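You operate a simulated robot arm through the tools that you are given. There is no shell and no other tool. Be economical: measure what you need, move in short steps, check, and stop when the job is done.

The job below is to be done with a simulated two-armed robot. You get a single attempt, and the scene is never put back.

TASK
Trace the dotted line on mat 59's card with the thick red marker.
Fine: put the marker back in its box with its cap on. Set down upright: what you pick out.

The check looks at the end state, three seconds after you hand in, the way a careful person would. Anything else that was tipped, shoved, dropped, spilled or broken makes it a failure. A push-on lid holds only when it is set on centred and level and pressed home; a screw cap is set on level and turned clockwise until tight.

THE ROBOT
Two 7-joint arms with fingered hands on one trunk, on a base that drives. Base frame: it is fixed to the floor where the robot stands at the start and does not move with it; the origin is under the middle of the robot, x ahead of it, y to its left, z up; the surface under the hand at the start is at about z = 760. Lengths are in mm, angles in degrees, forces in N, time in s.
The left shoulder is at the start at [60, 138, 847], the right one opposite. With the tool pointing down near the work surface each hand reaches from about 420 to 920 mm from the robot's upright axis, wherever it stands, measured 20 degrees to its own side. Places, roughly: card [1250, -750, 750]; glue stick [1000, -750, 750]; mat [1250, -750, 750]; sticker [750, -1000, 750]; top of mat 59 [500, -400, 800]. Payload 4 kg a hand.
The TCP of each hand is the grasp point between the finger pads, 36 mm short of the fingertips. In the tool frame z runs along the fingers and y along their closing line. The gripper opens to 120 mm. The gripper's body begins 42 mm behind the TCP. The gripper is a hand of 5 fingers: y runs from the thumb to the fingers, the wrist lies at [-15, -109, -200] in the tool frame, and closing takes about 1.5 s.
Orientation is that of the tool frame in the base frame, as [roll, pitch, yaw] about the fixed x, y, z axes, in that order (R = Rz(yaw) Ry(pitch) Rx(roll)). With the fingers straight down and the wrist toward the robot, the tool's x, y and z point along [0, 1, 0], [1, 0, 0] and [0, 0, -1] of the base frame.

THE INTERFACE
- The arms move only by the tool send_rows. It takes "left_targets", "right_targets" or both (then of equal length, played together; a hand with none holds still); each is a list of rows, each a list of 2 entries, a list of its own where there are three numbers: the turn, a rotation vector about the base's x, y, z in units of 60 degrees (1.0 is 60 degrees), then the shift along the base's x, y, z in units of 250 mm (1.0 is 250 mm). In form: [[[ax, ay, az], [tx, ty, tz]], ...]. A call has 1 to 12 rows; each row is the pose to reach, as a shift and turn from the pose commanded when the call began. "left_claw" and "right_claw" are, for a hand that has rows, the closure, from 0 (fully open) to 1 (shut), set as the call begins (left out, the last holds). A call with a number of a shift or a turn outside -1 to 1 is refused whole. Each row takes 0.2 s and may step no farther than 50 mm and 8.6 degrees from the row before; otherwise, or with a gripper value out of range, the whole call is refused. A pose out of reach is approached as far as the arm can. The call stops where the force on the tool passes 90 N (or 10 N more than at its start, if that is more) or the arm is blocked; 0.2 s more then pass. Each finger travels about 153 mm/s and halts on what it meets, pressing with about 25 N; the grip force reading is that of the motor and also rises with nothing between the fingers. The clock runs only during rows and for 0.2 s after the last one: add rows that repeat a pose to give the fingers time. The reply holds the time, the measured pose of the TCP, the force on the tool along the base axes, the opening and the grip force, in the units named above and with some noise, with the torque about the TCP (base axes, N m) and any sound that the robot's microphone picked up, and new pictures: "show" is both (left out), scene, wrist or none (wrist: the cameras of the hands that moved).
- Cameras (640 x 400 px; columns grow to the right, rows downward): "scene" is now at [51.2, 9.1, 1477.9]; the picture's right is [0.11, -0.99, -0.00], its down [-0.69, -0.07, -0.72] and it looks along [0.72, 0.08, -0.69] (base axes); focal length 214 px, centre (320, 200). "left" rides on the left gripper at [-69, -79, -131] in its tool frame; the picture's right is [-0.78, -0.29, 0.55], its down [0.55, -0.73, 0.40] and it looks along [0.29, 0.61, 0.74] (tool axes); focal length 222 px, centre (320, 200). "right" rides on the right gripper at [69, -79, -131] in its tool frame; the picture's right is [-0.78, 0.29, -0.55], its down [-0.55, -0.73, 0.40] and it looks along [-0.29, 0.61, 0.74] (tool axes); focal length 222 px, centre (320, 200). There is no depth. A picture from a camera that has moved, and an enlarged one, comes with that camera's place and axes in the base frame and with its lens.
- lift_body(by): slides the trunk up (or, below 0, down) by that many mm; the arms and the scene camera ride with it, the base frame stays. It gives what a move gives, with no picture.
- base_move(legs): drives the robot by 1 to 6 legs, each [ahead, left, turn to the left] in mm, mm and degrees, along the robot's own axes; the way and the turn of a leg run together, so that a leg with both is an arc; at most 1500 mm and 180 degrees a leg. The arms and the cameras ride along, it lands a little off, and it stops where it bumps. It gives what a move gives, and a new picture of the scene camera.
- curl_fingers(index, middle, ring, little, thumb_bend, thumb_turn, hand): sets how far each is bent, from 0 (flat) to 1 (curled in); at 0.3 the hand is open as for a grip, at 0.7 the pads meet at the TCP. One left out holds its place. A second passes; each finger stops where it meets its share of the squeeze, and holds until it gets a number again. A gripper value or a shape takes the hand back. It gives what a move gives, with no picture; readings hold the bend of each and the force on index, middle, ring, little, thumb and palm. thumb_turn goes from beside the hand (0) to across from the fingers (1), as for a grip.
- hand_shape(shape, hand): the hand has 5 fingers and takes this shape, open, in about a second: jaw (thumb against the fingers, like two jaws); tri (thumb and two fingers); tip (a fingertip pinch); poke (one finger out to press); point (the index stretched); flat (the hand flat); cup (the hand cupped); fist (a fist). The gripper value then closes the fingers along that shape, each until it touches; the sizes above hold for jaw. It gives what a move gives, with no picture.
- head_to(pan, tilt): turns the head with the scene camera to pan (to the left, within 86 degrees either way) and tilt (down, from -29 to 69), counted from straight ahead of the robot. It gives what a move gives, and a new picture of the scene camera.
- inspect(camera, box): a new picture of the part [left, top, right, bottom] of that camera's present view, enlarged. No time passes.
- close_job(): hands the job in; it is judged then, once.

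Work in short steps. Places have to be worked out from the pictures, the camera data and where the tool is seen: move nearer, look again, correct. Check each grasp and each placing, and mend what went wrong. You have 120 turns and 260 pictures in all, those below and enlarged ones among them. Open the grippers and draw the arms clear of the work before you hand the job in, unless the task says otherwise.

The tools are called after "Request:" by a JSON object that holds its "name" and its "arguments". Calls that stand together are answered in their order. send_rows: Moves the arms, as the interface text tells. Its arguments: {"type":"object","properties":{"left_targets":{"type":"array","items":{"type":"array"}},"left_claw":{"type":"number"},"right_targets":{"type":"array","items":{"type":"array"}},"right_claw":{"type":"number"},"show":{"type":"string","enum":["both","scene","wrist","none"]}},"required":[]} The other tools are called the same way: lift_body (by) slides the trunk up or down; hand_shape (shape, hand) gives the hand a shape; curl_fingers (index, middle, ring, little, thumb_bend, thumb_turn, hand) moves the fingers one by one; base_move (legs) drives the base; head_to (pan, tilt) turns the head that bears the scene camera; inspect (camera, box) takes an enlarged picture of a part of a camera's view; close_job () hands the job in.

At the start:

```text
time: 0.0
left_ee_pos: [552.9, -38.7, 1107.2]
left_ee_rot: [180.0, 0.0, 90.0]
left_ft_force: [0.1, 0.0, -0.1]
left_wrist_torque: [0.0, 0.01, 0.01]
left_grip_width: 119.5
left_gripper_force: 0.0
left_shape: jaw
left_bend: [0.3, 0.3, 0.3, 0.3, 0.3, 0.97]
left_finger forces: [0.0, 0.1, 0.1, 0.1, 0.0, 0.0]
right_ee_pos: [367.5, -451.7, 1150.2]
right_ee_rot: [-180.0, 0.0, 90.1]
right_ft_force: [0.6, 0.4, -0.3]
right_wrist_torque: [0.0, -0.01, -0.01]
right_grip_width: 119.7
right_gripper_force: 0.1
right_shape: jaw
right_bend: [0.3, 0.3, 0.3, 0.3, 0.3, 0.97]
right_finger forces: [0.0, 0.1, 0.1, 0.0, 0.0, 0.0]
trunk travel left (down, up): [-425.0, 165.0]
robot x, y, heading: [-0.6, 0.3, -0.1]
head pan, tilt: [6.2, 43.6]
```

scene: 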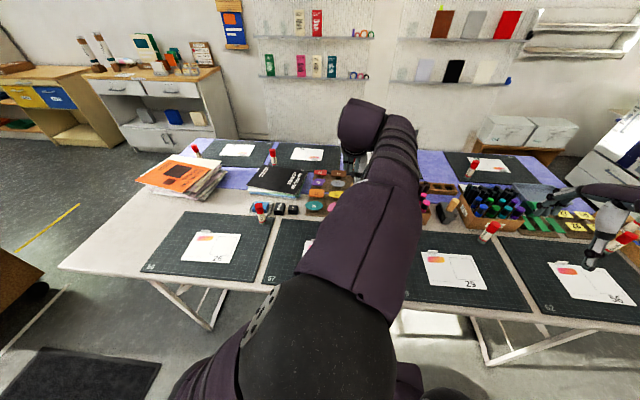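
right: 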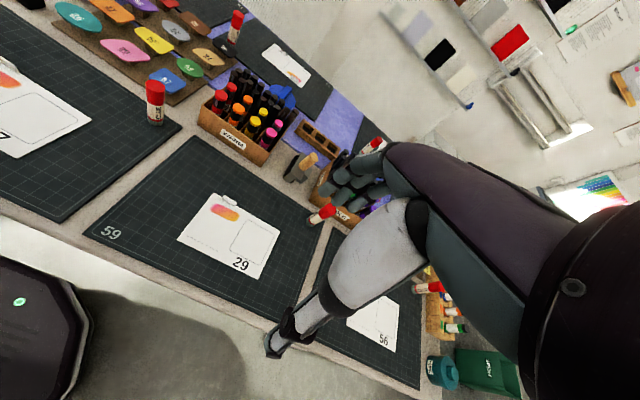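
left: 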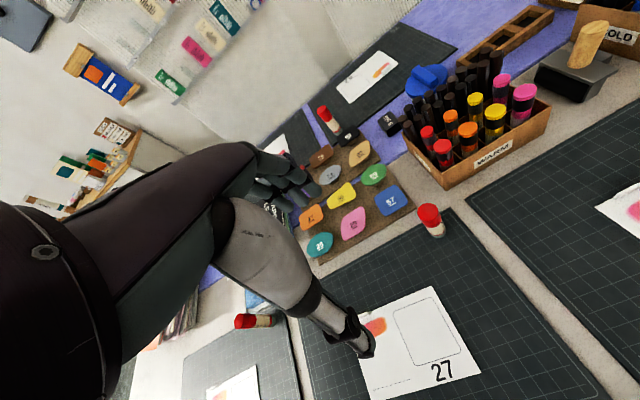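

The right wrist view shows mat 59 (card 29 on it) and a box of warm markers. I look closer at the mat/card and the marker box.

Request:
{"name": "inspect", "arguments": {"camera": "right", "box": [80, 140, 340, 300]}}

Request:
{"name": "inspect", "arguments": {"camera": "left", "box": [380, 50, 580, 220]}}

Request:
{"name": "inspect", "arguments": {"camera": "right", "box": [190, 50, 350, 180]}}

Request:
{"name": "inspect", "arguments": {"camera": "scene", "box": [400, 160, 640, 310]}}

```text
2.46 times, centred on (210, 220) of right
camera zoom: at [289.7, -383.4, 1280.0], right [0.29, -0.78, 0.55], down [-0.73, -0.55, -0.4], along [0.61, -0.29, -0.74], focal length 547 px, centre (591, 151)
```

zoom: 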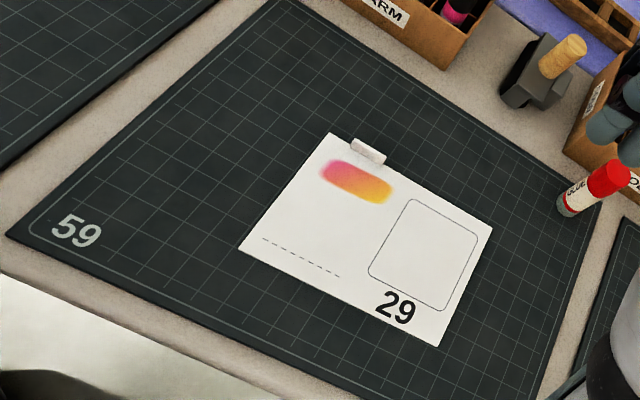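

```text
2.35 times, centred on (480, 135) of left
camera zoom: at [473.4, -107.8, 1239.2], right [-0.29, -0.78, -0.55], down [-0.73, 0.55, -0.4], along [0.61, 0.29, -0.74], focal length 523 px, centre (-56, 353)
```

zoom: 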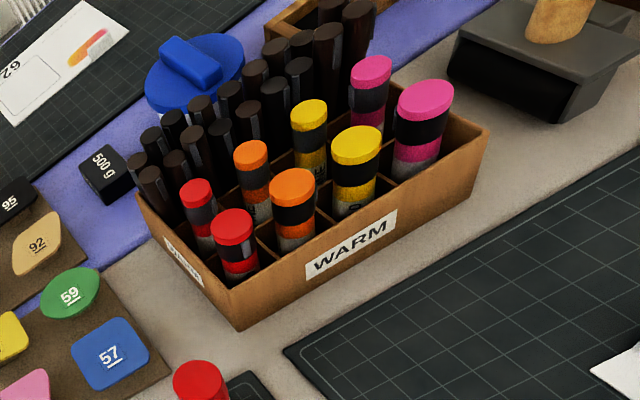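

```text
3.08 times, centred on (270, 115) of right
camera zoom: at [289.7, -383.4, 1280.0], right [0.29, -0.78, 0.55], down [-0.73, -0.55, -0.4], along [0.61, -0.29, -0.74], focal length 684 px, centre (474, 462)
```

zoom: 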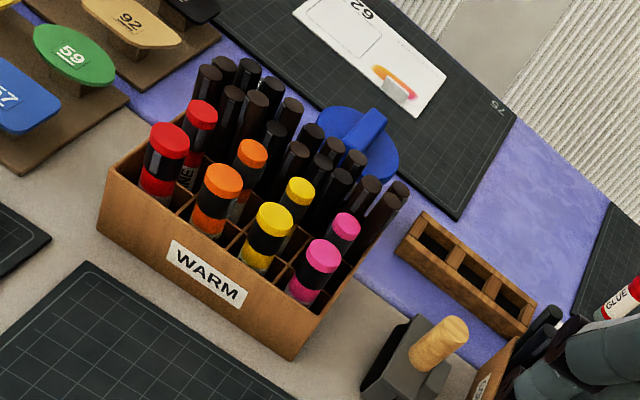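

```text
2.67 times, centred on (520, 235) of scene
camera zoom: at [51.2, 9.1, 1477.9], right [0.11, -0.99, 0.0], down [-0.69, -0.07, -0.72], along [0.72, 0.08, -0.69], focal length 572 px, centre (-213, 107)
```

zoom: 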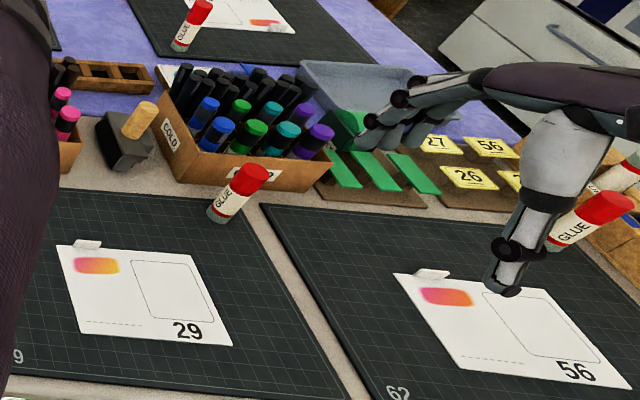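

Estimates by triangulation: thick red marker's cap top is at about (724, -218, 864); the dashed line runs near (437, -342) → (440, -411). I move the left hand aside and bring the right camera closer to the marker box to see the markers in detail.

Request:
{"name": "send_rows", "arguments": {"left_targets": [[[0, 0, 0], [0, 0.19, 0]], [[0, 0, 0], [0, 0.38, 0]], [[0, 0, 0], [0, 0.57, 0]], [[0, 0, 0], [0, 0.76, 0]], [[0, 0, 0], [0, 0.76, 0]], [[0, 0, 0], [0, 0.76, 0]]], "right_targets": [[[0, 0, 0], [0.1, 0.12, -0.08]], [[0, 0, 0], [0.2, 0.24, -0.16]], [[0, 0, 0], [0.3, 0.36, -0.24]], [[0, 0, 0], [0.4, 0.48, -0.32]], [[0, 0, 0], [0.5, 0.6, -0.4]], [[0, 0, 0], [0.6, 0.72, -0.48]]], "show": "both"}}

```text
time: 1.4
left_ee_pos: [553.9, 154.1, 1105.9]
left_ee_rot: [180.0, 0.1, 90.1]
left_ft_force: [-0.5, 0.4, -0.3]
left_wrist_torque: [0.0, -0.03, 0.01]
left_grip_width: 119.8
left_gripper_force: 0.0
left_shape: jaw
left_bend: [0.3, 0.3, 0.3, 0.3, 0.3, 0.97]
left_finger forces: [0.1, 0.0, 0.1, 0.0, 0.0, 0.0]
right_ee_pos: [518.8, -272.1, 1030.4]
right_ee_rot: [-180.0, 0.0, 90.0]
right_ft_force: [0.6, 0.3, -0.5]
right_wrist_torque: [0.01, 0.01, 0.02]
right_grip_width: 119.8
right_gripper_force: 0.0
right_shape: jaw
right_bend: [0.3, 0.3, 0.3, 0.3, 0.3, 0.97]
right_finger forces: [0.0, 0.0, 0.0, 0.0, 0.0, 0.0]
trunk travel left (down, up): [-425.0, 165.0]
robot x, y, heading: [-0.9, -1.6, -0.3]
head pan, tilt: [6.2, 43.6]
camera scene: at [51.9, 9.4, 1477.8], right [0.11, -0.99, 0.0], down [-0.69, -0.07, -0.72], along [0.72, 0.08, -0.69], focal length 214 px, centre (320, 200)
camera right: at [438.6, -203.3, 1160.9], right [0.29, -0.78, 0.55], down [-0.73, -0.55, -0.4], along [0.61, -0.29, -0.74], focal length 222 px, centre (320, 200)
camera left: at [476.0, 84.4, 1238.6], right [-0.29, -0.78, -0.55], down [-0.73, 0.55, -0.4], along [0.61, 0.29, -0.74], focal length 222 px, centre (320, 200)
```

scene: 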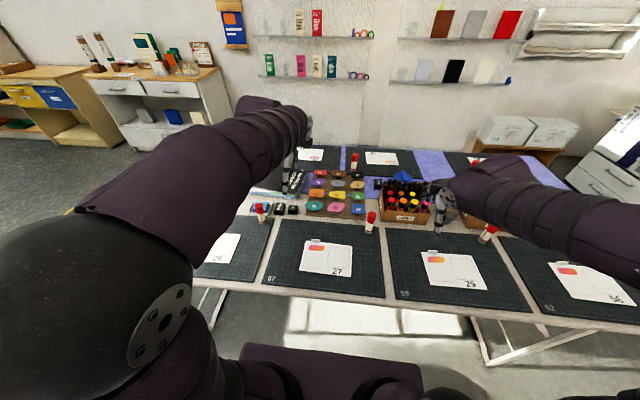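
right: 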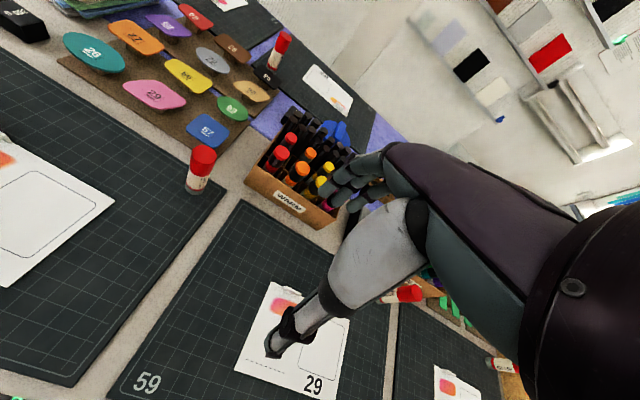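
left: 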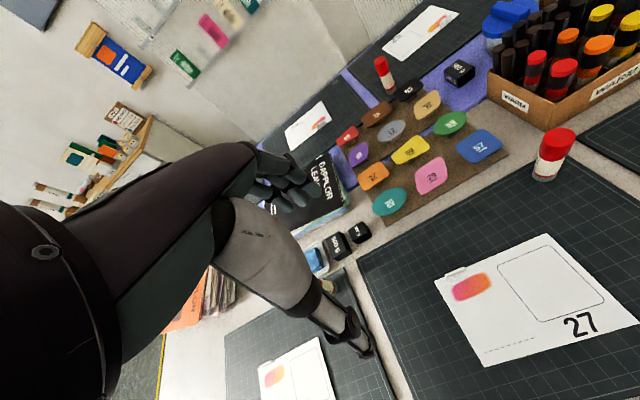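

I zoom on the box in both wrist views.

Request:
{"name": "inspect", "arguments": {"camera": "right", "box": [235, 100, 355, 235]}}

Request:
{"name": "inspect", "arguments": {"camera": "left", "box": [480, 0, 640, 135]}}

Request:
{"name": "inspect", "arguments": {"camera": "scene", "box": [340, 160, 520, 310]}}

```text
2.96 times, centred on (295, 168) of right
camera zoom: at [438.6, -203.3, 1160.9], right [0.29, -0.78, 0.55], down [-0.73, -0.55, -0.4], along [0.61, -0.29, -0.74], focal length 658 px, centre (394, 296)
```

zoom: 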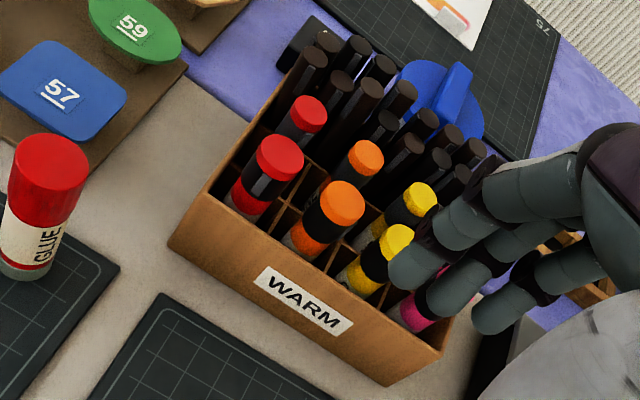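

```text
2.96 times, centred on (560, 68) of left
camera zoom: at [476.0, 84.4, 1238.6], right [-0.29, -0.78, -0.55], down [-0.73, 0.55, -0.4], along [0.61, 0.29, -0.74], focal length 658 px, centre (-391, 593)
```

zoom: 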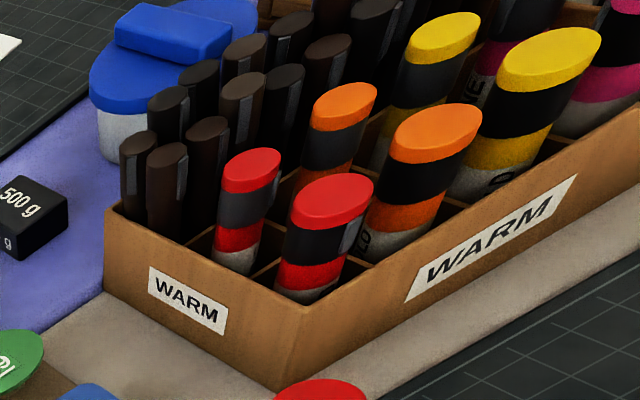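

```text
2.67 times, centred on (430, 235) of scene
camera zoom: at [51.9, 9.4, 1477.8], right [0.11, -0.99, 0.0], down [-0.69, -0.07, -0.72], along [0.72, 0.08, -0.69], focal length 572 px, centre (27, 107)
```

zoom: 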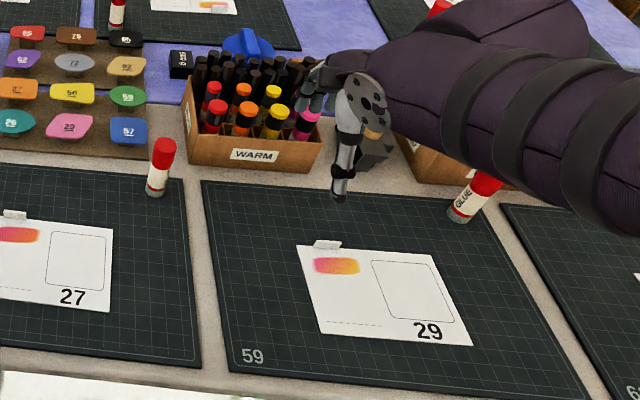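

Both views agree: thick red's cap top at (722, -219, 863), neighbours on a 46 mm grid, cap about 26 mm wide. The best pinch is diagonal, with the thumb outside the front-left corner. I retract the right hand and set the left to a "tip" shape to look at the fingers.

Request:
{"name": "send_rows", "arguments": {"right_targets": [[[0, 0, 0], [-0.1, -0.12, 0.08]], [[0, 0, 0], [-0.2, -0.24, 0.16]], [[0, 0, 0], [-0.3, -0.36, 0.24]], [[0, 0, 0], [-0.4, -0.48, 0.32]], [[0, 0, 0], [-0.5, -0.6, 0.4]], [[0, 0, 0], [-0.6, -0.72, 0.48]]], "show": "none"}}

Request:
{"name": "hand_shape", "arguments": {"hand": "left", "shape": "tip"}}

Request:
{"name": "inspect", "arguments": {"camera": "left", "box": [200, 130, 400, 370]}}

Request:
{"name": "inspect", "arguments": {"camera": "scene", "box": [230, 90, 350, 230]}}

```text
time: 2.8
left_ee_pos: [554.4, 154.3, 1107.3]
left_ee_rot: [179.9, 0.0, 89.9]
left_ft_force: [-0.1, 0.1, 0.7]
left_wrist_torque: [0.01, 0.0, -0.01]
left_grip_width: 119.8
left_gripper_force: 0.0
left_shape: jaw
left_bend: [0.3, 0.3, 0.3, 0.3, 0.3, 0.97]
left_finger forces: [0.0, 0.0, 0.0, 0.0, 0.0, 0.0]
right_ee_pos: [366.1, -453.2, 1150.5]
right_ee_rot: [-179.9, 0.0, 89.9]
right_ft_force: [0.8, -0.2, -1.0]
right_wrist_torque: [0.02, 0.01, 0.0]
right_grip_width: 120.0
right_gripper_force: 0.0
right_shape: jaw
right_bend: [0.3, 0.3, 0.3, 0.3, 0.3, 0.97]
right_finger forces: [0.1, 0.0, 0.1, 0.1, 0.0, 0.0]
trunk travel left (down, up): [-425.0, 165.0]
robot x, y, heading: [1.5, 1.6, -0.0]
head pan, tilt: [6.2, 43.6]
```

```text
time: 3.7
left_ee_pos: [553.7, 153.6, 1106.3]
left_ee_rot: [-180.0, 0.1, 90.1]
left_ft_force: [-0.3, -0.1, 0.0]
left_wrist_torque: [0.02, -0.02, -0.01]
left_grip_width: 119.7
left_gripper_force: 0.1
left_shape: tip
left_bend: [0.31, 0.98, 0.99, 0.99, 0.3, 0.97]
left_finger forces: [0.0, 0.1, 0.0, 0.0, 0.0, 0.0]
right_ee_pos: [369.1, -452.6, 1150.6]
right_ee_rot: [-180.0, -0.1, 90.0]
right_ft_force: [0.1, -0.5, 0.0]
right_wrist_torque: [0.01, -0.03, 0.01]
right_grip_width: 120.0
right_gripper_force: 0.0
right_shape: jaw
right_bend: [0.3, 0.3, 0.3, 0.3, 0.3, 0.97]
right_finger forces: [0.0, 0.0, 0.0, 0.0, 0.0, 0.1]
trunk travel left (down, up): [-425.0, 165.0]
robot x, y, heading: [-1.7, -1.7, -0.2]
head pan, tilt: [6.2, 43.6]
```

```text
1.67 times, centred on (300, 250) of left
camera zoom: at [475.4, 84.0, 1238.9], right [-0.29, -0.78, -0.55], down [-0.73, 0.55, -0.4], along [0.61, 0.29, -0.74], focal length 370 px, centre (353, 117)
```

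zoom: 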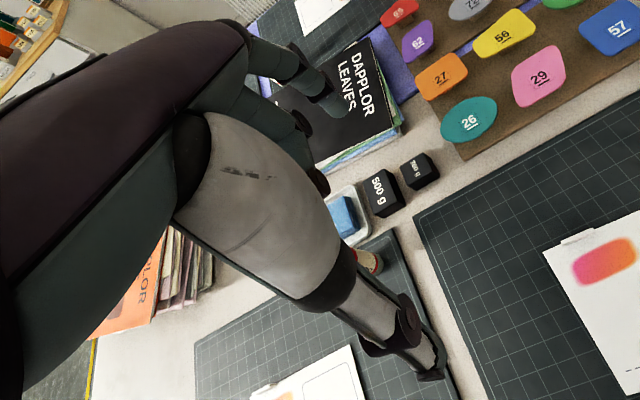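

```text
2.86 times, centred on (290, 160) of scene
camera zoom: at [51.2, 9.2, 1477.9], right [0.11, -0.99, 0.0], down [-0.69, -0.07, -0.72], along [0.72, 0.08, -0.69], focal length 613 px, centre (406, 314)
```

zoom: 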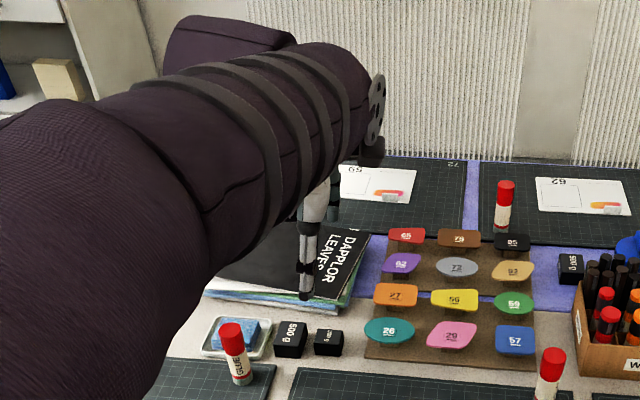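

Only the index and thumb are extended now. I close the pinch in the air to see where the tips meet relative to the TCP (which projects at about (314, 244) in the wrist image).

Request:
{"name": "send_rows", "arguments": {"left_targets": [[[0, 0, 0], [0, 0, 0]], [[0, 0, 0], [0, 0, 0]], [[0, 0, 0], [0, 0, 0]], [[0, 0, 0], [0, 0, 0]], [[0, 0, 0], [0, 0, 0]], [[0, 0, 0], [0, 0, 0]]], "left_claw": 0.78, "show": "none"}}

Request:
{"name": "inspect", "arguments": {"camera": "left", "box": [220, 160, 380, 320]}}

```text
time: 5.1
left_ee_pos: [554.1, 153.6, 1108.1]
left_ee_rot: [180.0, 0.0, 90.0]
left_ft_force: [0.3, 0.7, -0.2]
left_wrist_torque: [0.0, -0.04, -0.02]
left_grip_width: 27.1
left_gripper_force: 0.0
left_shape: tip
left_bend: [0.56, 0.98, 0.99, 0.99, 0.69, 1.0]
left_finger forces: [0.0, 0.0, 0.0, 0.0, 0.0, 0.1]
right_ee_pos: [368.6, -453.4, 1149.0]
right_ee_rot: [-179.9, 0.0, 90.0]
right_ft_force: [0.7, -0.4, -0.8]
right_wrist_torque: [-0.01, -0.03, 0.01]
right_grip_width: 119.9
right_gripper_force: 0.1
right_shape: jaw
right_bend: [0.3, 0.3, 0.3, 0.3, 0.3, 0.97]
right_finger forces: [0.0, 0.0, 0.1, 0.1, 0.0, 0.0]
trunk travel left (down, up): [-425.0, 165.0]
robot x, y, heading: [-0.8, 3.1, -0.0]
head pan, tilt: [6.2, 43.6]
```

```text
2.50 times, centred on (300, 240) of left
camera zoom: at [475.4, 84.0, 1238.9], right [-0.29, -0.78, -0.55], down [-0.73, 0.55, -0.4], along [0.61, 0.29, -0.74], focal length 555 px, centre (370, 100)
```

zoom: 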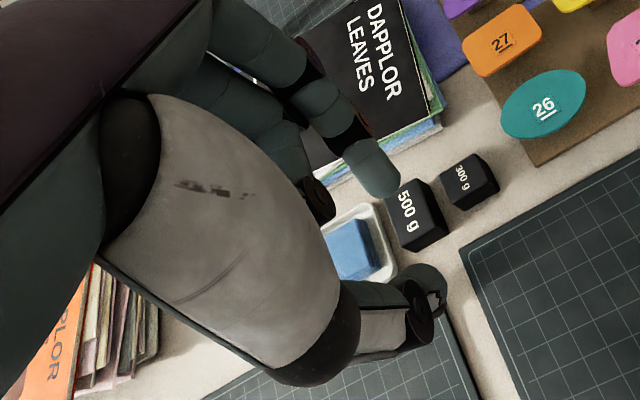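

The pinch closes on the TCP axis with tips 36 mm beyond. I need to know how low the curled fingers hang, so I roll the left hand so the scene camera can see its profile.

Request:
{"name": "send_rows", "arguments": {"left_targets": [[[0.125, 0, 0], [0, -0.05, 0]], [[0.25, 0, 0], [0, -0.1, 0]], [[0.375, 0, 0], [0, -0.15, 0]], [[0.5, 0, 0], [0, -0.2, 0]], [[0.625, 0, 0], [0, -0.25, 0]], [[0.75, 0, 0], [0, -0.3, 0]], [[0.875, 0, 0], [0, -0.3, 0]], [[1, 0, 0], [0, -0.3, 0]], [[1, 0, 0], [0, -0.3, 0]], [[1, 0, 0], [0, -0.3, 0]]], "show": "scene"}}

```text
time: 7.3
left_ee_pos: [551.7, 76.6, 1107.4]
left_ee_rot: [179.9, -60.1, 90.1]
left_ft_force: [0.6, 0.7, -0.8]
left_wrist_torque: [0.03, -0.01, 0.04]
left_grip_width: 26.9
left_gripper_force: 0.1
left_shape: tip
left_bend: [0.56, 0.98, 0.99, 0.99, 0.69, 1.0]
left_finger forces: [0.1, 0.1, 0.0, 0.0, 0.0, 0.0]
right_ee_pos: [369.0, -453.3, 1149.2]
right_ee_rot: [179.9, 0.0, 90.1]
right_ft_force: [0.8, 1.5, 0.1]
right_wrist_torque: [-0.01, 0.0, 0.0]
right_grip_width: 119.8
right_gripper_force: 0.0
right_shape: jaw
right_bend: [0.3, 0.3, 0.3, 0.3, 0.3, 0.97]
right_finger forces: [0.0, 0.0, 0.0, 0.1, 0.0, 0.0]
trunk travel left (down, up): [-425.0, 165.0]
robot x, y, heading: [-0.3, -1.0, -0.0]
head pan, tilt: [6.2, 43.6]
camera scene: at [51.2, 9.1, 1477.9], right [0.11, -0.99, 0.0], down [-0.69, -0.07, -0.72], along [0.72, 0.08, -0.69], focal length 214 px, centre (320, 200)
```

scene: 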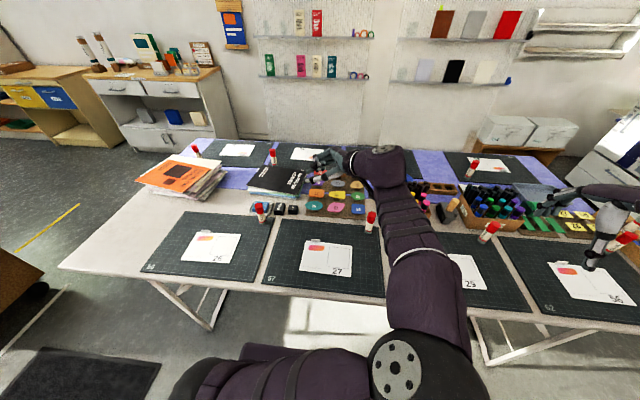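

Request:
{"name": "inspect", "arguments": {"camera": "scene", "box": [290, 130, 390, 200]}}

```text
5.71 times, centred on (340, 165) of scene
camera zoom: at [51.2, 9.1, 1477.9], right [0.11, -0.99, 0.0], down [-0.69, -0.07, -0.72], along [0.72, 0.08, -0.69], focal length 1226 px, centre (206, 400)
```

zoom: 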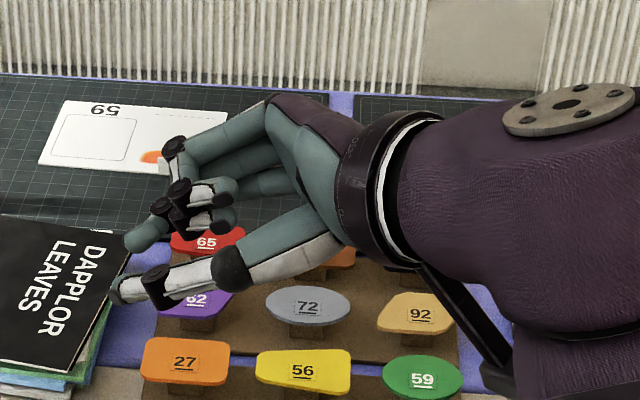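

The curled fingers stay about 10 mm above the TCP level, so pinching the cap with TCP at z≈876 (tips 840) is clear of the neighbours. I roll the hand back upright and open it to ~54 mm.

Request:
{"name": "send_rows", "arguments": {"left_targets": [[[-0.125, 0, 0], [0, -0.02, 0]], [[-0.25, 0, 0], [0, -0.05, 0]], [[-0.375, 0, 0], [0, -0.08, 0]], [[-0.5, 0, 0], [0, -0.1, 0]], [[-0.625, 0, 0], [0, -0.12, 0]], [[-0.75, 0, 0], [0, -0.15, 0]], [[-0.875, 0, 0], [0, -0.18, 0]], [[-1, 0, 0], [0, -0.2, 0]], [[-1, 0, 0], [0, -0.2, 0]]], "left_claw": 0.55, "show": "none"}}

Request:
{"name": "send_rows", "arguments": {"left_targets": [[[0, 0, -0.107], [0.097, -0.141, -0.073]], [[0, 0, -0.214], [0.193, -0.283, -0.145]], [[0, 0, -0.321], [0.29, -0.424, -0.218]], [[0, 0, -0.429], [0.386, -0.566, -0.29]], [[0, 0, -0.536], [0.483, -0.707, -0.363]], [[0, 0, -0.643], [0.58, -0.849, -0.436]], [[0, 0, -0.75], [0.676, -0.99, -0.508]], [[0, 0, -0.75], [0.676, -0.99, -0.508]], [[0, 0, -0.75], [0.676, -0.99, -0.508]]], "show": "both"}}

```text
time: 9.3
left_ee_pos: [553.5, 26.9, 1106.1]
left_ee_rot: [180.0, 0.1, 90.0]
left_ft_force: [0.0, -0.8, 0.8]
left_wrist_torque: [0.03, -0.03, 0.03]
left_grip_width: 53.5
left_gripper_force: 0.2
left_shape: tip
left_bend: [0.45, 0.98, 0.99, 0.99, 0.61, 1.0]
left_finger forces: [0.1, 0.0, 0.0, 0.1, 0.0, 0.1]
right_ee_pos: [368.6, -453.4, 1150.4]
right_ee_rot: [179.9, 0.1, 90.0]
right_ft_force: [0.8, 0.9, 0.1]
right_wrist_torque: [0.04, 0.03, -0.01]
right_grip_width: 119.8
right_gripper_force: 0.1
right_shape: jaw
right_bend: [0.3, 0.3, 0.3, 0.3, 0.3, 0.97]
right_finger forces: [0.0, 0.0, 0.0, 0.0, 0.0, 0.0]
trunk travel left (down, up): [-425.0, 165.0]
robot x, y, heading: [1.1, 3.2, 0.1]
head pan, tilt: [6.2, 43.6]
```

```text
time: 11.3
left_ee_pos: [721.9, -219.3, 981.4]
left_ee_rot: [-179.9, 0.0, 45.0]
left_ft_force: [0.6, -0.2, 0.5]
left_wrist_torque: [-0.01, 0.0, 0.02]
left_grip_width: 53.8
left_gripper_force: 0.1
left_shape: tip
left_bend: [0.45, 0.98, 0.99, 0.99, 0.61, 1.0]
left_finger forces: [0.1, 0.1, 0.1, 0.0, 0.0, 0.1]
right_ee_pos: [368.7, -452.9, 1149.5]
right_ee_rot: [180.0, 0.0, 90.1]
right_ft_force: [0.3, -1.1, 0.0]
right_wrist_torque: [-0.03, 0.01, -0.03]
right_grip_width: 119.8
right_gripper_force: 0.0
right_shape: jaw
right_bend: [0.3, 0.3, 0.3, 0.3, 0.3, 0.97]
right_finger forces: [0.0, 0.0, 0.2, 0.0, 0.0, 0.1]
trunk travel left (down, up): [-425.0, 165.0]
robot x, y, heading: [-2.7, -4.2, 0.0]
head pan, tilt: [6.2, 43.6]
camera scene: at [51.4, 9.1, 1477.8], right [0.11, -0.99, 0.0], down [-0.69, -0.07, -0.72], along [0.72, 0.08, -0.69], focal length 214 px, centre (320, 200)
camera left: at [617.2, -212.3, 1113.8], right [-0.76, -0.35, -0.55], down [-0.13, 0.91, -0.4], along [0.63, -0.23, -0.74], focal length 222 px, centre (320, 200)
```

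scene: 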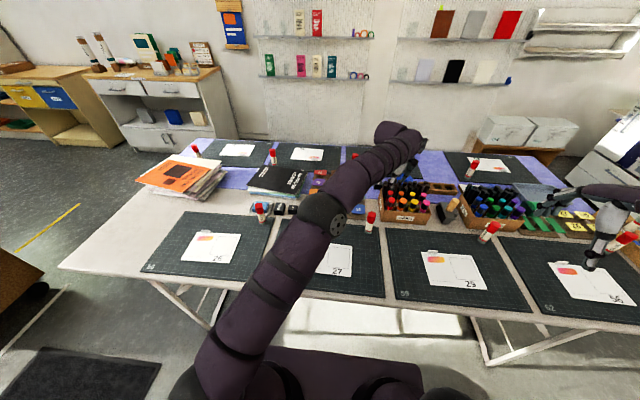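
left: 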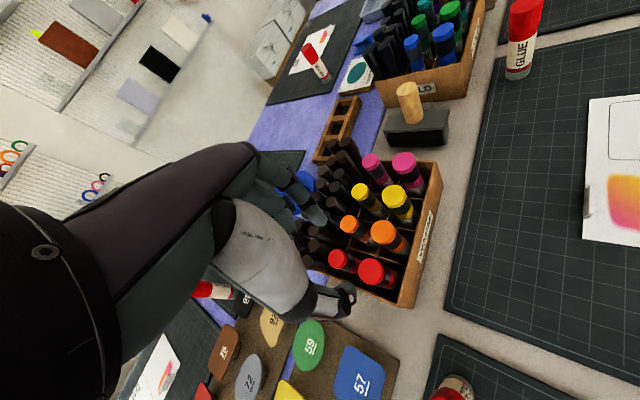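

The predicted cap position (373, 271) nearly matches the seen one (376, 272). I zoom to refine before the descent.

Request:
{"name": "inspect", "arguments": {"camera": "left", "box": [280, 180, 440, 320]}}

```text
2.86 times, centred on (360, 250) of left
camera zoom: at [617.2, -212.3, 1113.8], right [-0.76, -0.35, -0.55], down [-0.13, 0.91, -0.4], along [0.63, -0.23, -0.74], focal length 635 px, centre (206, 57)
```

zoom: 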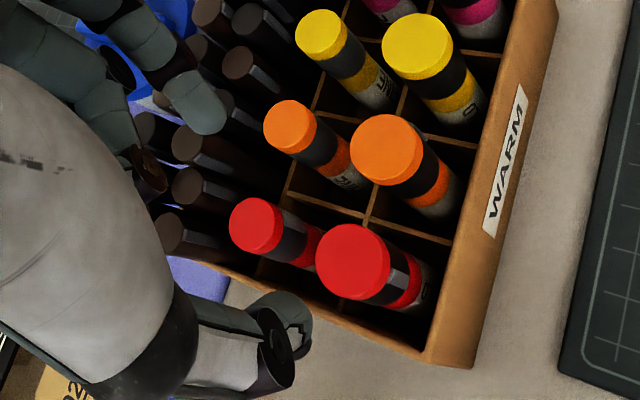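

Cap centre refined to (723, -218), about 29 mm wide. I descend to TCP z≈876 with the open pinch straddling it diagonally.

Request:
{"name": "send_rows", "arguments": {"left_targets": [[[0, 0, 0], [0.004, 0.005, -0.1]], [[0, 0, 0], [0.004, 0.005, -0.2]], [[0, 0, 0], [0.004, 0.005, -0.26]], [[0, 0, 0], [0.004, 0.005, -0.32]], [[0, 0, 0], [0.004, 0.005, -0.37]], [[0, 0, 0], [0.004, 0.005, -0.415]]], "show": "none"}}

Request:
{"name": "inspect", "arguments": {"camera": "left", "box": [240, 140, 440, 320]}}

Request:
{"name": "inspect", "arguments": {"camera": "scene", "box": [350, 120, 470, 240]}}

```text
time: 12.7
left_ee_pos: [723.3, -219.5, 875.0]
left_ee_rot: [-180.0, 0.0, 45.0]
left_ft_force: [-0.5, -0.1, 0.4]
left_wrist_torque: [0.0, -0.03, -0.03]
left_grip_width: 53.9
left_gripper_force: 0.0
left_shape: tip
left_bend: [0.45, 0.98, 0.99, 0.99, 0.61, 1.0]
left_finger forces: [0.0, 0.1, 0.1, 0.0, 0.0, 0.0]
right_ee_pos: [368.1, -453.7, 1149.5]
right_ee_rot: [180.0, 0.0, 89.9]
right_ft_force: [0.1, -0.2, 0.1]
right_wrist_torque: [0.02, -0.01, 0.0]
right_grip_width: 120.0
right_gripper_force: 0.1
right_shape: jaw
right_bend: [0.3, 0.3, 0.3, 0.3, 0.3, 0.97]
right_finger forces: [0.0, 0.0, 0.0, 0.0, 0.1, 0.0]
trunk travel left (down, up): [-425.0, 165.0]
robot x, y, heading: [-0.2, 1.3, 0.1]
head pan, tilt: [6.2, 43.6]
```

```text
2.22 times, centred on (340, 230) of left
camera zoom: at [619.0, -212.5, 1007.6], right [-0.76, -0.35, -0.55], down [-0.13, 0.91, -0.4], along [0.64, -0.23, -0.74], focal length 494 px, centre (276, 133)
```

zoom: 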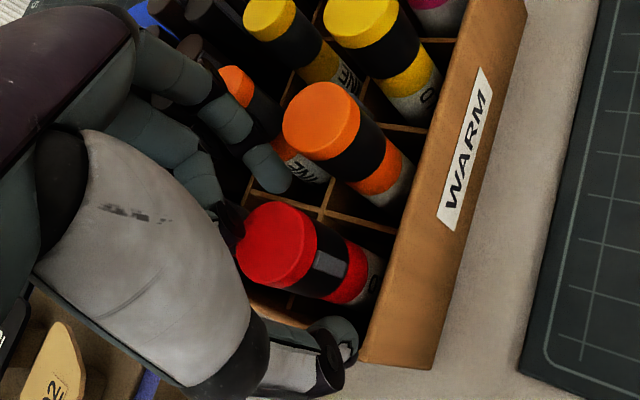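

```text
3.33 times, centred on (410, 180) of scene
camera zoom: at [51.3, 9.1, 1477.9], right [0.11, -0.99, 0.0], down [-0.69, -0.07, -0.72], along [0.72, 0.08, -0.69], focal length 715 px, centre (20, 267)
```

zoom: 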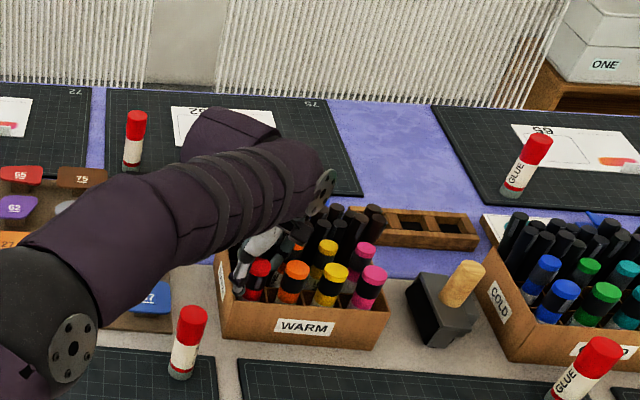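

Clear of neighbours, the index lies in the inner gap and the thumb outside. I close the pinch.

Request:
{"name": "send_rows", "arguments": {"left_targets": [[[0, 0, 0], [0, 0, 0]], [[0, 0, 0], [0, 0, 0]], [[0, 0, 0], [0, 0, 0]], [[0, 0, 0], [0, 0, 0]], [[0, 0, 0], [0, 0, 0]], [[0, 0, 0], [0, 0, 0]]], "left_claw": 1, "show": "none"}}

Request:
{"name": "inspect", "arguments": {"camera": "left", "box": [240, 140, 440, 320]}}

```text
time: 14.1
left_ee_pos: [723.8, -220.2, 876.2]
left_ee_rot: [180.0, -0.1, 45.0]
left_ft_force: [0.3, -0.5, 0.4]
left_wrist_torque: [0.01, 0.0, 0.0]
left_grip_width: 21.2
left_gripper_force: 25.0
left_shape: tip
left_bend: [0.59, 1.0, 1.0, 1.0, 0.7, 1.0]
left_finger forces: [22.5, 0.1, 0.0, 0.1, 22.4, 0.1]
right_ee_pos: [368.7, -453.5, 1149.9]
right_ee_rot: [-180.0, 0.0, 90.0]
right_ft_force: [-0.1, 0.0, -0.3]
right_wrist_torque: [-0.01, 0.03, 0.0]
right_grip_width: 119.6
right_gripper_force: 0.0
right_shape: jaw
right_bend: [0.3, 0.3, 0.3, 0.3, 0.3, 0.97]
right_finger forces: [0.1, 0.0, 0.0, 0.0, 0.1, 0.0]
trunk travel left (down, up): [-425.0, 165.0]
robot x, y, heading: [3.7, 0.3, 0.2]
head pan, tilt: [6.2, 43.6]
```

```text
2.22 times, centred on (340, 230) of left
camera zoom: at [618.9, -212.6, 1008.0], right [-0.76, -0.35, -0.55], down [-0.13, 0.91, -0.4], along [0.64, -0.23, -0.74], focal length 494 px, centre (276, 133)
```

zoom: 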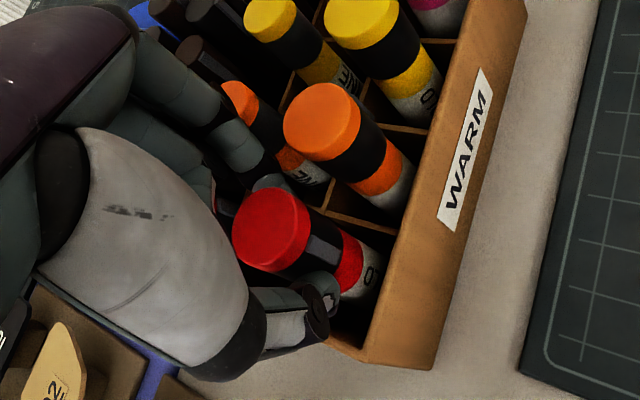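

Firm grip (22 N each finger). I lift straight up out of the slot.

Request:
{"name": "send_rows", "arguments": {"left_targets": [[[0, 0, 0], [0, 0, 0.06]], [[0, 0, 0], [0, 0, 0.14]], [[0, 0, 0], [0, 0, 0.24]], [[0, 0, 0], [0, 0, 0.36]], [[0, 0, 0], [0, 0, 0.5]], [[0, 0, 0], [0, 0, 0.64]], [[0, 0, 0], [0, 0, 0.76]], [[0, 0, 0], [0, 0, 0.8]]], "show": "both"}}

```text
time: 15.9
left_ee_pos: [717.0, -214.5, 1065.0]
left_ee_rot: [-179.9, 0.1, 45.0]
left_ft_force: [0.8, -0.2, -0.1]
left_wrist_torque: [0.0, 0.05, -0.05]
left_grip_width: 20.8
left_gripper_force: 25.2
left_shape: tip
left_bend: [0.59, 1.0, 1.0, 1.0, 0.7, 1.0]
left_finger forces: [22.6, 0.0, 0.0, 0.1, 22.6, 0.0]
left hand out of reach, approached as far as the arm can: row 7, 8
right_ee_pos: [371.9, -451.8, 1148.2]
right_ee_rot: [-179.9, 0.0, 90.0]
right_ft_force: [0.4, 0.0, -0.5]
right_wrist_torque: [0.0, 0.04, -0.01]
right_grip_width: 119.9
right_gripper_force: 0.0
right_shape: jaw
right_bend: [0.3, 0.3, 0.3, 0.3, 0.3, 0.97]
right_finger forces: [0.0, 0.0, 0.1, 0.0, 0.1, 0.0]
trunk travel left (down, up): [-425.0, 165.0]
robot x, y, heading: [0.8, -3.6, 0.0]
head pan, tilt: [6.2, 43.6]
camera scene: at [53.3, 9.6, 1477.7], right [0.11, -0.99, 0.0], down [-0.69, -0.07, -0.72], along [0.72, 0.08, -0.69], focal length 214 px, centre (320, 200)
camera left: at [612.4, -208.4, 1197.3], right [-0.76, -0.35, -0.55], down [-0.13, 0.91, -0.4], along [0.63, -0.23, -0.74], focal length 222 px, centre (320, 200)
```

scene: 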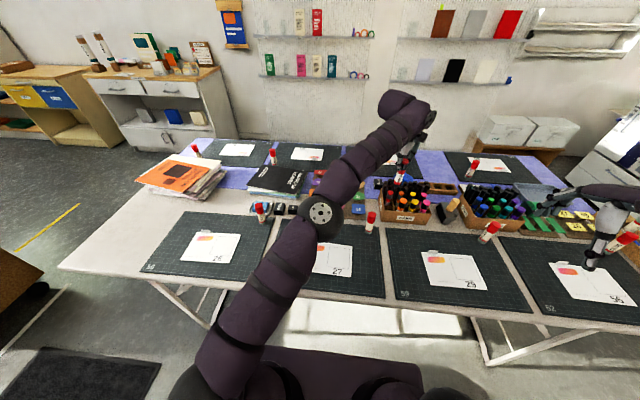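
left: 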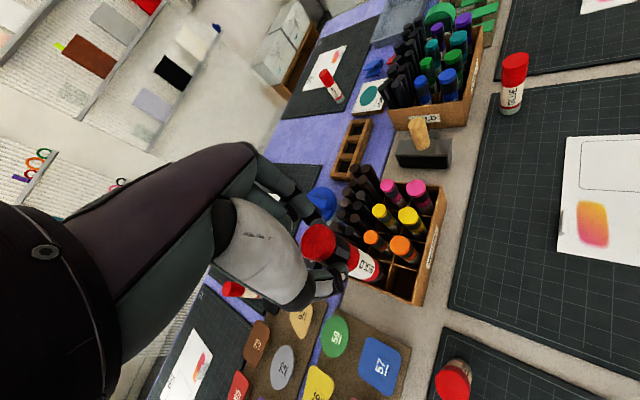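

The marker ("BOLD") is out, held vertical by the cap. I bring it to the front of the robot, turning the hand back to straight.

Request:
{"name": "send_rows", "arguments": {"left_targets": [[[0, 0, 0.1], [-0.093, 0.113, -0.02]], [[0, 0, 0.2], [-0.186, 0.226, -0.04]], [[0, 0, 0.32], [-0.279, 0.339, -0.06]], [[0, 0, 0.43], [-0.372, 0.452, -0.08]], [[0, 0, 0.54], [-0.465, 0.565, -0.1]], [[0, 0, 0.64], [-0.56, 0.68, -0.12]], [[0, 0, 0.75], [-0.652, 0.792, -0.144]], [[0, 0, 0.75], [-0.652, 0.792, -0.144]]], "show": "none"}}

Request:
{"name": "send_rows", "arguments": {"left_targets": [[[-0.125, 0, 0], [0, 0, 0]], [[-0.25, 0, 0], [0, 0, 0]], [[-0.375, 0, 0], [0, 0, 0]], [[-0.5, 0, 0], [0, 0, 0]], [[-0.625, 0, 0], [0, 0, 0]], [[-0.75, 0, 0], [0, 0, 0]], [[-0.875, 0, 0], [0, 0, 0]], [[-1, 0, 0], [0, 0, 0]], [[-1, 0, 0], [0, 0, 0]]], "show": "none"}}

Request:
{"name": "send_rows", "arguments": {"left_targets": [[[-0.125, 0, 0], [0, 0, 0]], [[-0.25, 0, 0], [0, 0, 0]], [[-0.375, 0, 0], [0, 0, 0]], [[-0.5, 0, 0], [0, 0, 0]], [[-0.5, 0, 0], [0, 0, 0]]], "show": "scene"}}

Request:
{"name": "hand_shape", "arguments": {"hand": "right", "shape": "tri"}}

```text
time: 17.7
left_ee_pos: [551.1, -19.1, 1027.1]
left_ee_rot: [-180.0, 0.0, 90.1]
left_ft_force: [-0.2, 0.1, -0.5]
left_wrist_torque: [-0.03, 0.02, -0.03]
left_grip_width: 20.8
left_gripper_force: 25.0
left_shape: tip
left_bend: [0.6, 1.0, 1.0, 1.0, 0.7, 1.0]
left_finger forces: [22.4, 0.1, 0.0, 0.0, 22.4, 0.1]
right_ee_pos: [367.2, -453.3, 1149.3]
right_ee_rot: [-179.9, 0.1, 90.0]
right_ft_force: [-0.7, 0.1, 0.1]
right_wrist_torque: [-0.03, 0.01, 0.0]
right_grip_width: 120.0
right_gripper_force: 0.0
right_shape: jaw
right_bend: [0.3, 0.3, 0.3, 0.3, 0.3, 0.97]
right_finger forces: [0.0, 0.1, 0.1, 0.1, 0.0, 0.1]
trunk travel left (down, up): [-425.0, 165.0]
robot x, y, heading: [2.4, -3.4, -0.2]
head pan, tilt: [6.2, 43.6]
```

```text
time: 19.7
left_ee_pos: [554.0, -19.3, 1029.6]
left_ee_rot: [179.8, 60.0, 89.7]
left_ft_force: [0.8, 0.1, -0.2]
left_wrist_torque: [0.04, -0.01, 0.01]
left_grip_width: 20.4
left_gripper_force: 25.1
left_shape: tip
left_bend: [0.6, 1.0, 1.0, 1.0, 0.7, 1.0]
left_finger forces: [22.5, 0.0, 0.1, 0.0, 22.5, 0.1]
right_ee_pos: [367.5, -454.4, 1148.8]
right_ee_rot: [179.9, -0.1, 90.1]
right_ft_force: [-0.4, -0.3, -0.9]
right_wrist_torque: [0.03, 0.0, -0.01]
right_grip_width: 119.8
right_gripper_force: 0.0
right_shape: jaw
right_bend: [0.3, 0.3, 0.3, 0.3, 0.3, 0.97]
right_finger forces: [0.0, 0.1, 0.0, 0.1, 0.0, 0.1]
trunk travel left (down, up): [-425.0, 165.0]
robot x, y, heading: [-2.1, -1.0, 0.3]
head pan, tilt: [6.2, 43.6]
```

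```text
time: 20.9
left_ee_pos: [553.5, -16.6, 1032.3]
left_ee_rot: [-6.9, 89.8, -97.0]
left_ft_force: [-0.1, 0.0, -0.4]
left_wrist_torque: [0.01, -0.02, 0.01]
left_grip_width: 20.4
left_gripper_force: 24.5
left_shape: tip
left_bend: [0.6, 1.0, 1.0, 1.0, 0.7, 1.0]
left_finger forces: [22.5, 0.0, 0.0, 0.0, 22.4, 0.0]
right_ee_pos: [368.9, -453.3, 1148.9]
right_ee_rot: [180.0, 0.0, 90.1]
right_ft_force: [-0.8, 0.0, -0.4]
right_wrist_torque: [0.0, -0.02, -0.02]
right_grip_width: 120.1
right_gripper_force: 0.0
right_shape: jaw
right_bend: [0.3, 0.3, 0.3, 0.3, 0.3, 0.97]
right_finger forces: [0.0, 0.0, 0.1, 0.0, 0.1, 0.0]
trunk travel left (down, up): [-425.0, 165.0]
robot x, y, heading: [0.4, -0.7, 0.0]
head pan, tilt: [6.2, 43.6]
camera scene: at [51.2, 9.1, 1477.9], right [0.11, -0.99, 0.0], down [-0.69, -0.07, -0.72], along [0.72, 0.08, -0.69], focal length 214 px, centre (320, 200)
```

scene: 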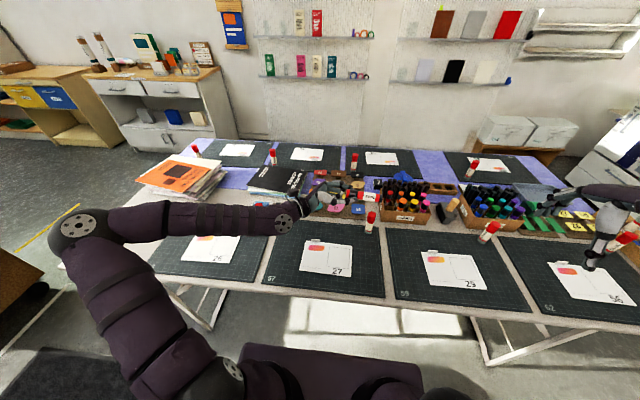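

```text
time: 21.8
left_ee_pos: [553.0, -18.8, 1031.6]
left_ee_rot: [117.7, 89.9, 27.6]
left_ft_force: [0.0, -0.4, 0.2]
left_wrist_torque: [0.02, -0.01, 0.0]
left_grip_width: 20.4
left_gripper_force: 24.5
left_shape: tip
left_bend: [0.6, 1.0, 1.0, 1.0, 0.7, 1.0]
left_finger forces: [22.5, 0.0, 0.0, 0.0, 22.6, 0.0]
right_ee_pos: [368.7, -452.3, 1149.5]
right_ee_rot: [180.0, -0.1, 90.0]
right_ft_force: [-1.1, -0.2, -0.3]
right_wrist_torque: [0.02, -0.01, 0.0]
right_grip_width: 119.7
right_gripper_force: 0.1
right_shape: tri
right_bend: [0.3, 0.3, 0.99, 0.99, 0.3, 0.97]
right_finger forces: [0.1, 0.0, 0.0, 0.0, 0.0, 0.0]
trunk travel left (down, up): [-425.0, 165.0]
robot x, y, heading: [-1.3, -1.6, 0.2]
head pan, tilt: [6.2, 43.6]
```

The marker should now lie horizontally with its tail to the right. I zoom in on it.

Request:
{"name": "inspect", "arguments": {"camera": "scene", "box": [270, 160, 390, 235]}}

Request:
{"name": "inspect", "arguments": {"camera": "left", "box": [240, 130, 440, 290]}}

```text
5.33 times, centred on (330, 198) of scene
camera zoom: at [51.2, 9.2, 1477.9], right [0.11, -0.99, 0.0], down [-0.69, -0.07, -0.72], along [0.72, 0.08, -0.69], focal length 1144 px, centre (267, 213)
```

zoom: 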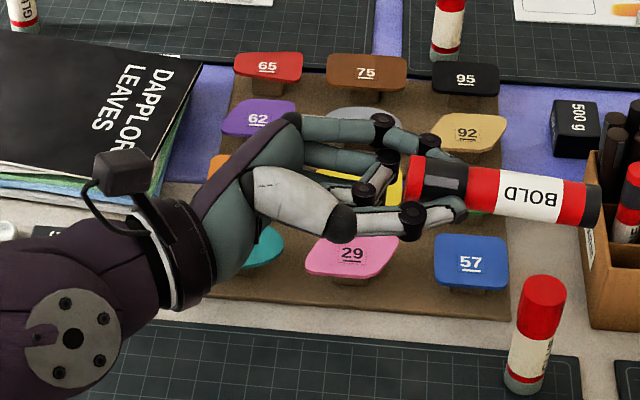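

```text
2.50 times, centred on (340, 210) of left
camera zoom: at [473.6, 112.7, 1101.5], right [-0.29, -0.55, 0.78], down [-0.73, -0.4, -0.55], along [0.61, -0.74, -0.29], focal length 555 px, centre (270, 175)
```

zoom: 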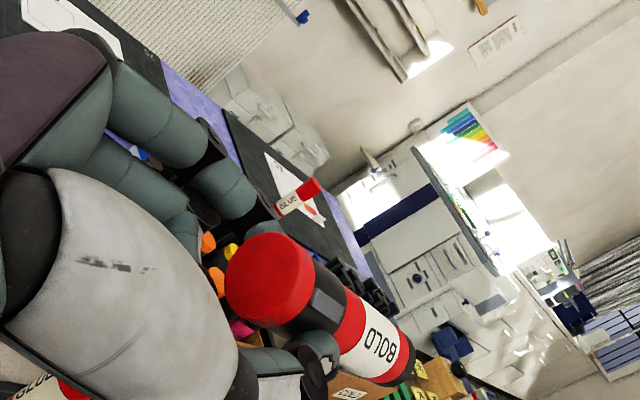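

The marker is level: cap (red end + black) spans y≈-18…-53, body to y≈-130. I bring the right hand (tri shape) above the body, about (550, -100, 1165).

Request:
{"name": "send_rows", "arguments": {"right_targets": [[[0, 0, 0], [0.07, 0.14, 0.02]], [[0, 0, 0], [0.14, 0.28, 0.04]], [[0, 0, 0], [0.21, 0.42, 0.06]], [[0, 0, 0], [0.28, 0.56, 0.08]], [[0, 0, 0], [0.36, 0.7, 0.08]]], "show": "none"}}

Request:
{"name": "send_rows", "arguments": {"right_targets": [[[0, 0, 0], [0.07, 0.14, 0]], [[0, 0, 0], [0.14, 0.28, 0]], [[0, 0, 0], [0.21, 0.42, 0]], [[0, 0, 0], [0.28, 0.56, 0]], [[0, 0, 0], [0.36, 0.7, 0]], [[0, 0, 0], [0.36, 0.7, 0]]], "right_claw": 0.4, "show": "both"}}

```text
time: 23.0
left_ee_pos: [553.5, -17.7, 1030.6]
left_ee_rot: [18.6, 89.9, -71.4]
left_ft_force: [0.4, -0.1, -1.1]
left_wrist_torque: [0.08, 0.0, 0.0]
left_grip_width: 20.6
left_gripper_force: 25.3
left_shape: tip
left_bend: [0.6, 1.0, 1.0, 1.0, 0.7, 1.0]
left_finger forces: [22.5, 0.1, 0.0, 0.0, 22.5, 0.1]
right_ee_pos: [459.6, -277.0, 1169.6]
right_ee_rot: [180.0, -0.1, 89.9]
right_ft_force: [0.2, -0.3, 0.4]
right_wrist_torque: [0.01, 0.01, -0.02]
right_grip_width: 119.7
right_gripper_force: 0.0
right_shape: tri
right_bend: [0.3, 0.3, 0.99, 0.99, 0.3, 0.97]
right_finger forces: [0.0, 0.0, 0.0, 0.0, 0.0, 0.1]
trunk travel left (down, up): [-425.0, 165.0]
robot x, y, heading: [-1.6, -1.2, -0.1]
head pan, tilt: [6.2, 43.6]
```

```text
time: 24.4
left_ee_pos: [552.4, -18.2, 1030.7]
left_ee_rot: [-103.7, 90.0, 166.3]
left_ft_force: [0.2, -0.8, -0.4]
left_wrist_torque: [0.01, 0.02, 0.02]
left_grip_width: 20.5
left_gripper_force: 24.8
left_shape: tip
left_bend: [0.6, 1.0, 1.0, 1.0, 0.7, 1.0]
left_finger forces: [22.4, 0.0, 0.1, 0.1, 22.6, 0.0]
right_ee_pos: [549.0, -102.5, 1168.9]
right_ee_rot: [-180.0, -0.1, 89.9]
right_ft_force: [-0.7, 0.2, -0.4]
right_wrist_torque: [0.01, -0.01, 0.02]
right_grip_width: 72.3
right_gripper_force: 0.1
right_shape: tri
right_bend: [0.38, 0.42, 0.99, 0.99, 0.47, 1.0]
right_finger forces: [0.0, 0.1, 0.1, 0.0, 0.0, 0.1]
trunk travel left (down, up): [-425.0, 165.0]
robot x, y, heading: [-2.9, 3.3, -0.1]
head pan, tilt: [6.2, 43.6]
camera scene: at [51.2, 9.2, 1477.9], right [0.11, -0.99, 0.0], down [-0.69, -0.07, -0.72], along [0.72, 0.08, -0.69], focal length 214 px, centre (320, 200)
camera right: at [470.9, -33.8, 1299.4], right [0.29, -0.79, 0.55], down [-0.74, -0.55, -0.4], along [0.61, -0.29, -0.74], focal length 222 px, centre (320, 200)
```

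scene: 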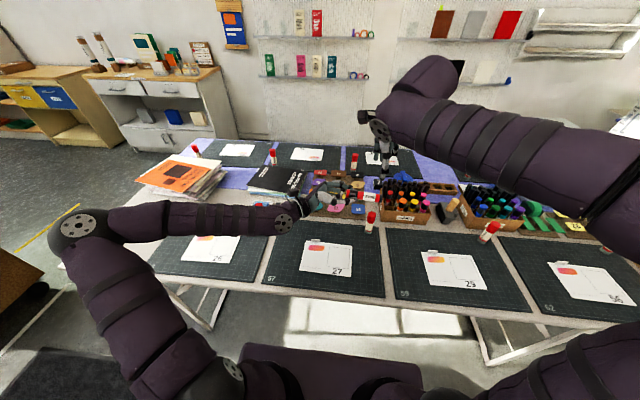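
right: 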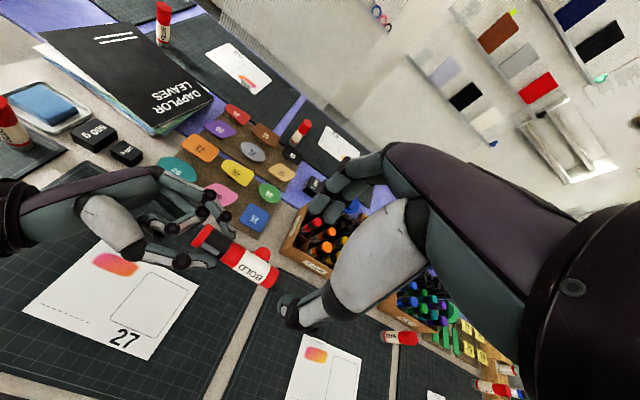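

I zoom in on the right wrist view to measure the marker from this second viewpoint.

Request:
{"name": "inspect", "arguments": {"camera": "right", "box": [170, 200, 330, 300]}}

Request:
{"name": "inspect", "arguments": {"camera": "scene", "box": [270, 100, 430, 230]}}

```text
4.00 times, centred on (250, 250) of right
camera zoom: at [470.9, -33.8, 1299.4], right [0.29, -0.79, 0.55], down [-0.74, -0.55, -0.4], along [0.61, -0.29, -0.74], focal length 888 px, centre (600, 0)
```

zoom: 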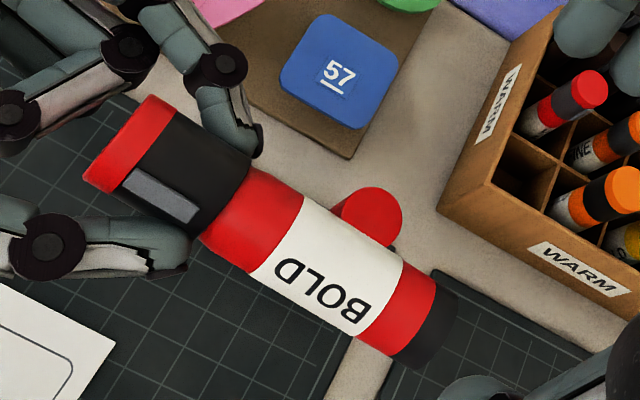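

```text
3.08 times, centred on (350, 165) of scene
camera zoom: at [51.2, 9.2, 1477.9], right [0.11, -0.99, 0.0], down [-0.69, -0.07, -0.72], along [0.72, 0.08, -0.69], focal length 660 px, centre (228, 308)
```

zoom: 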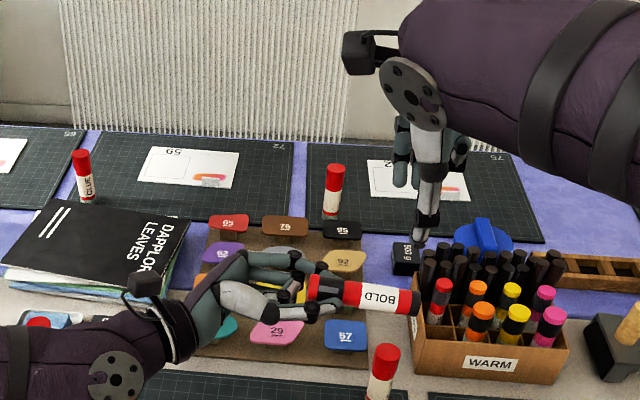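

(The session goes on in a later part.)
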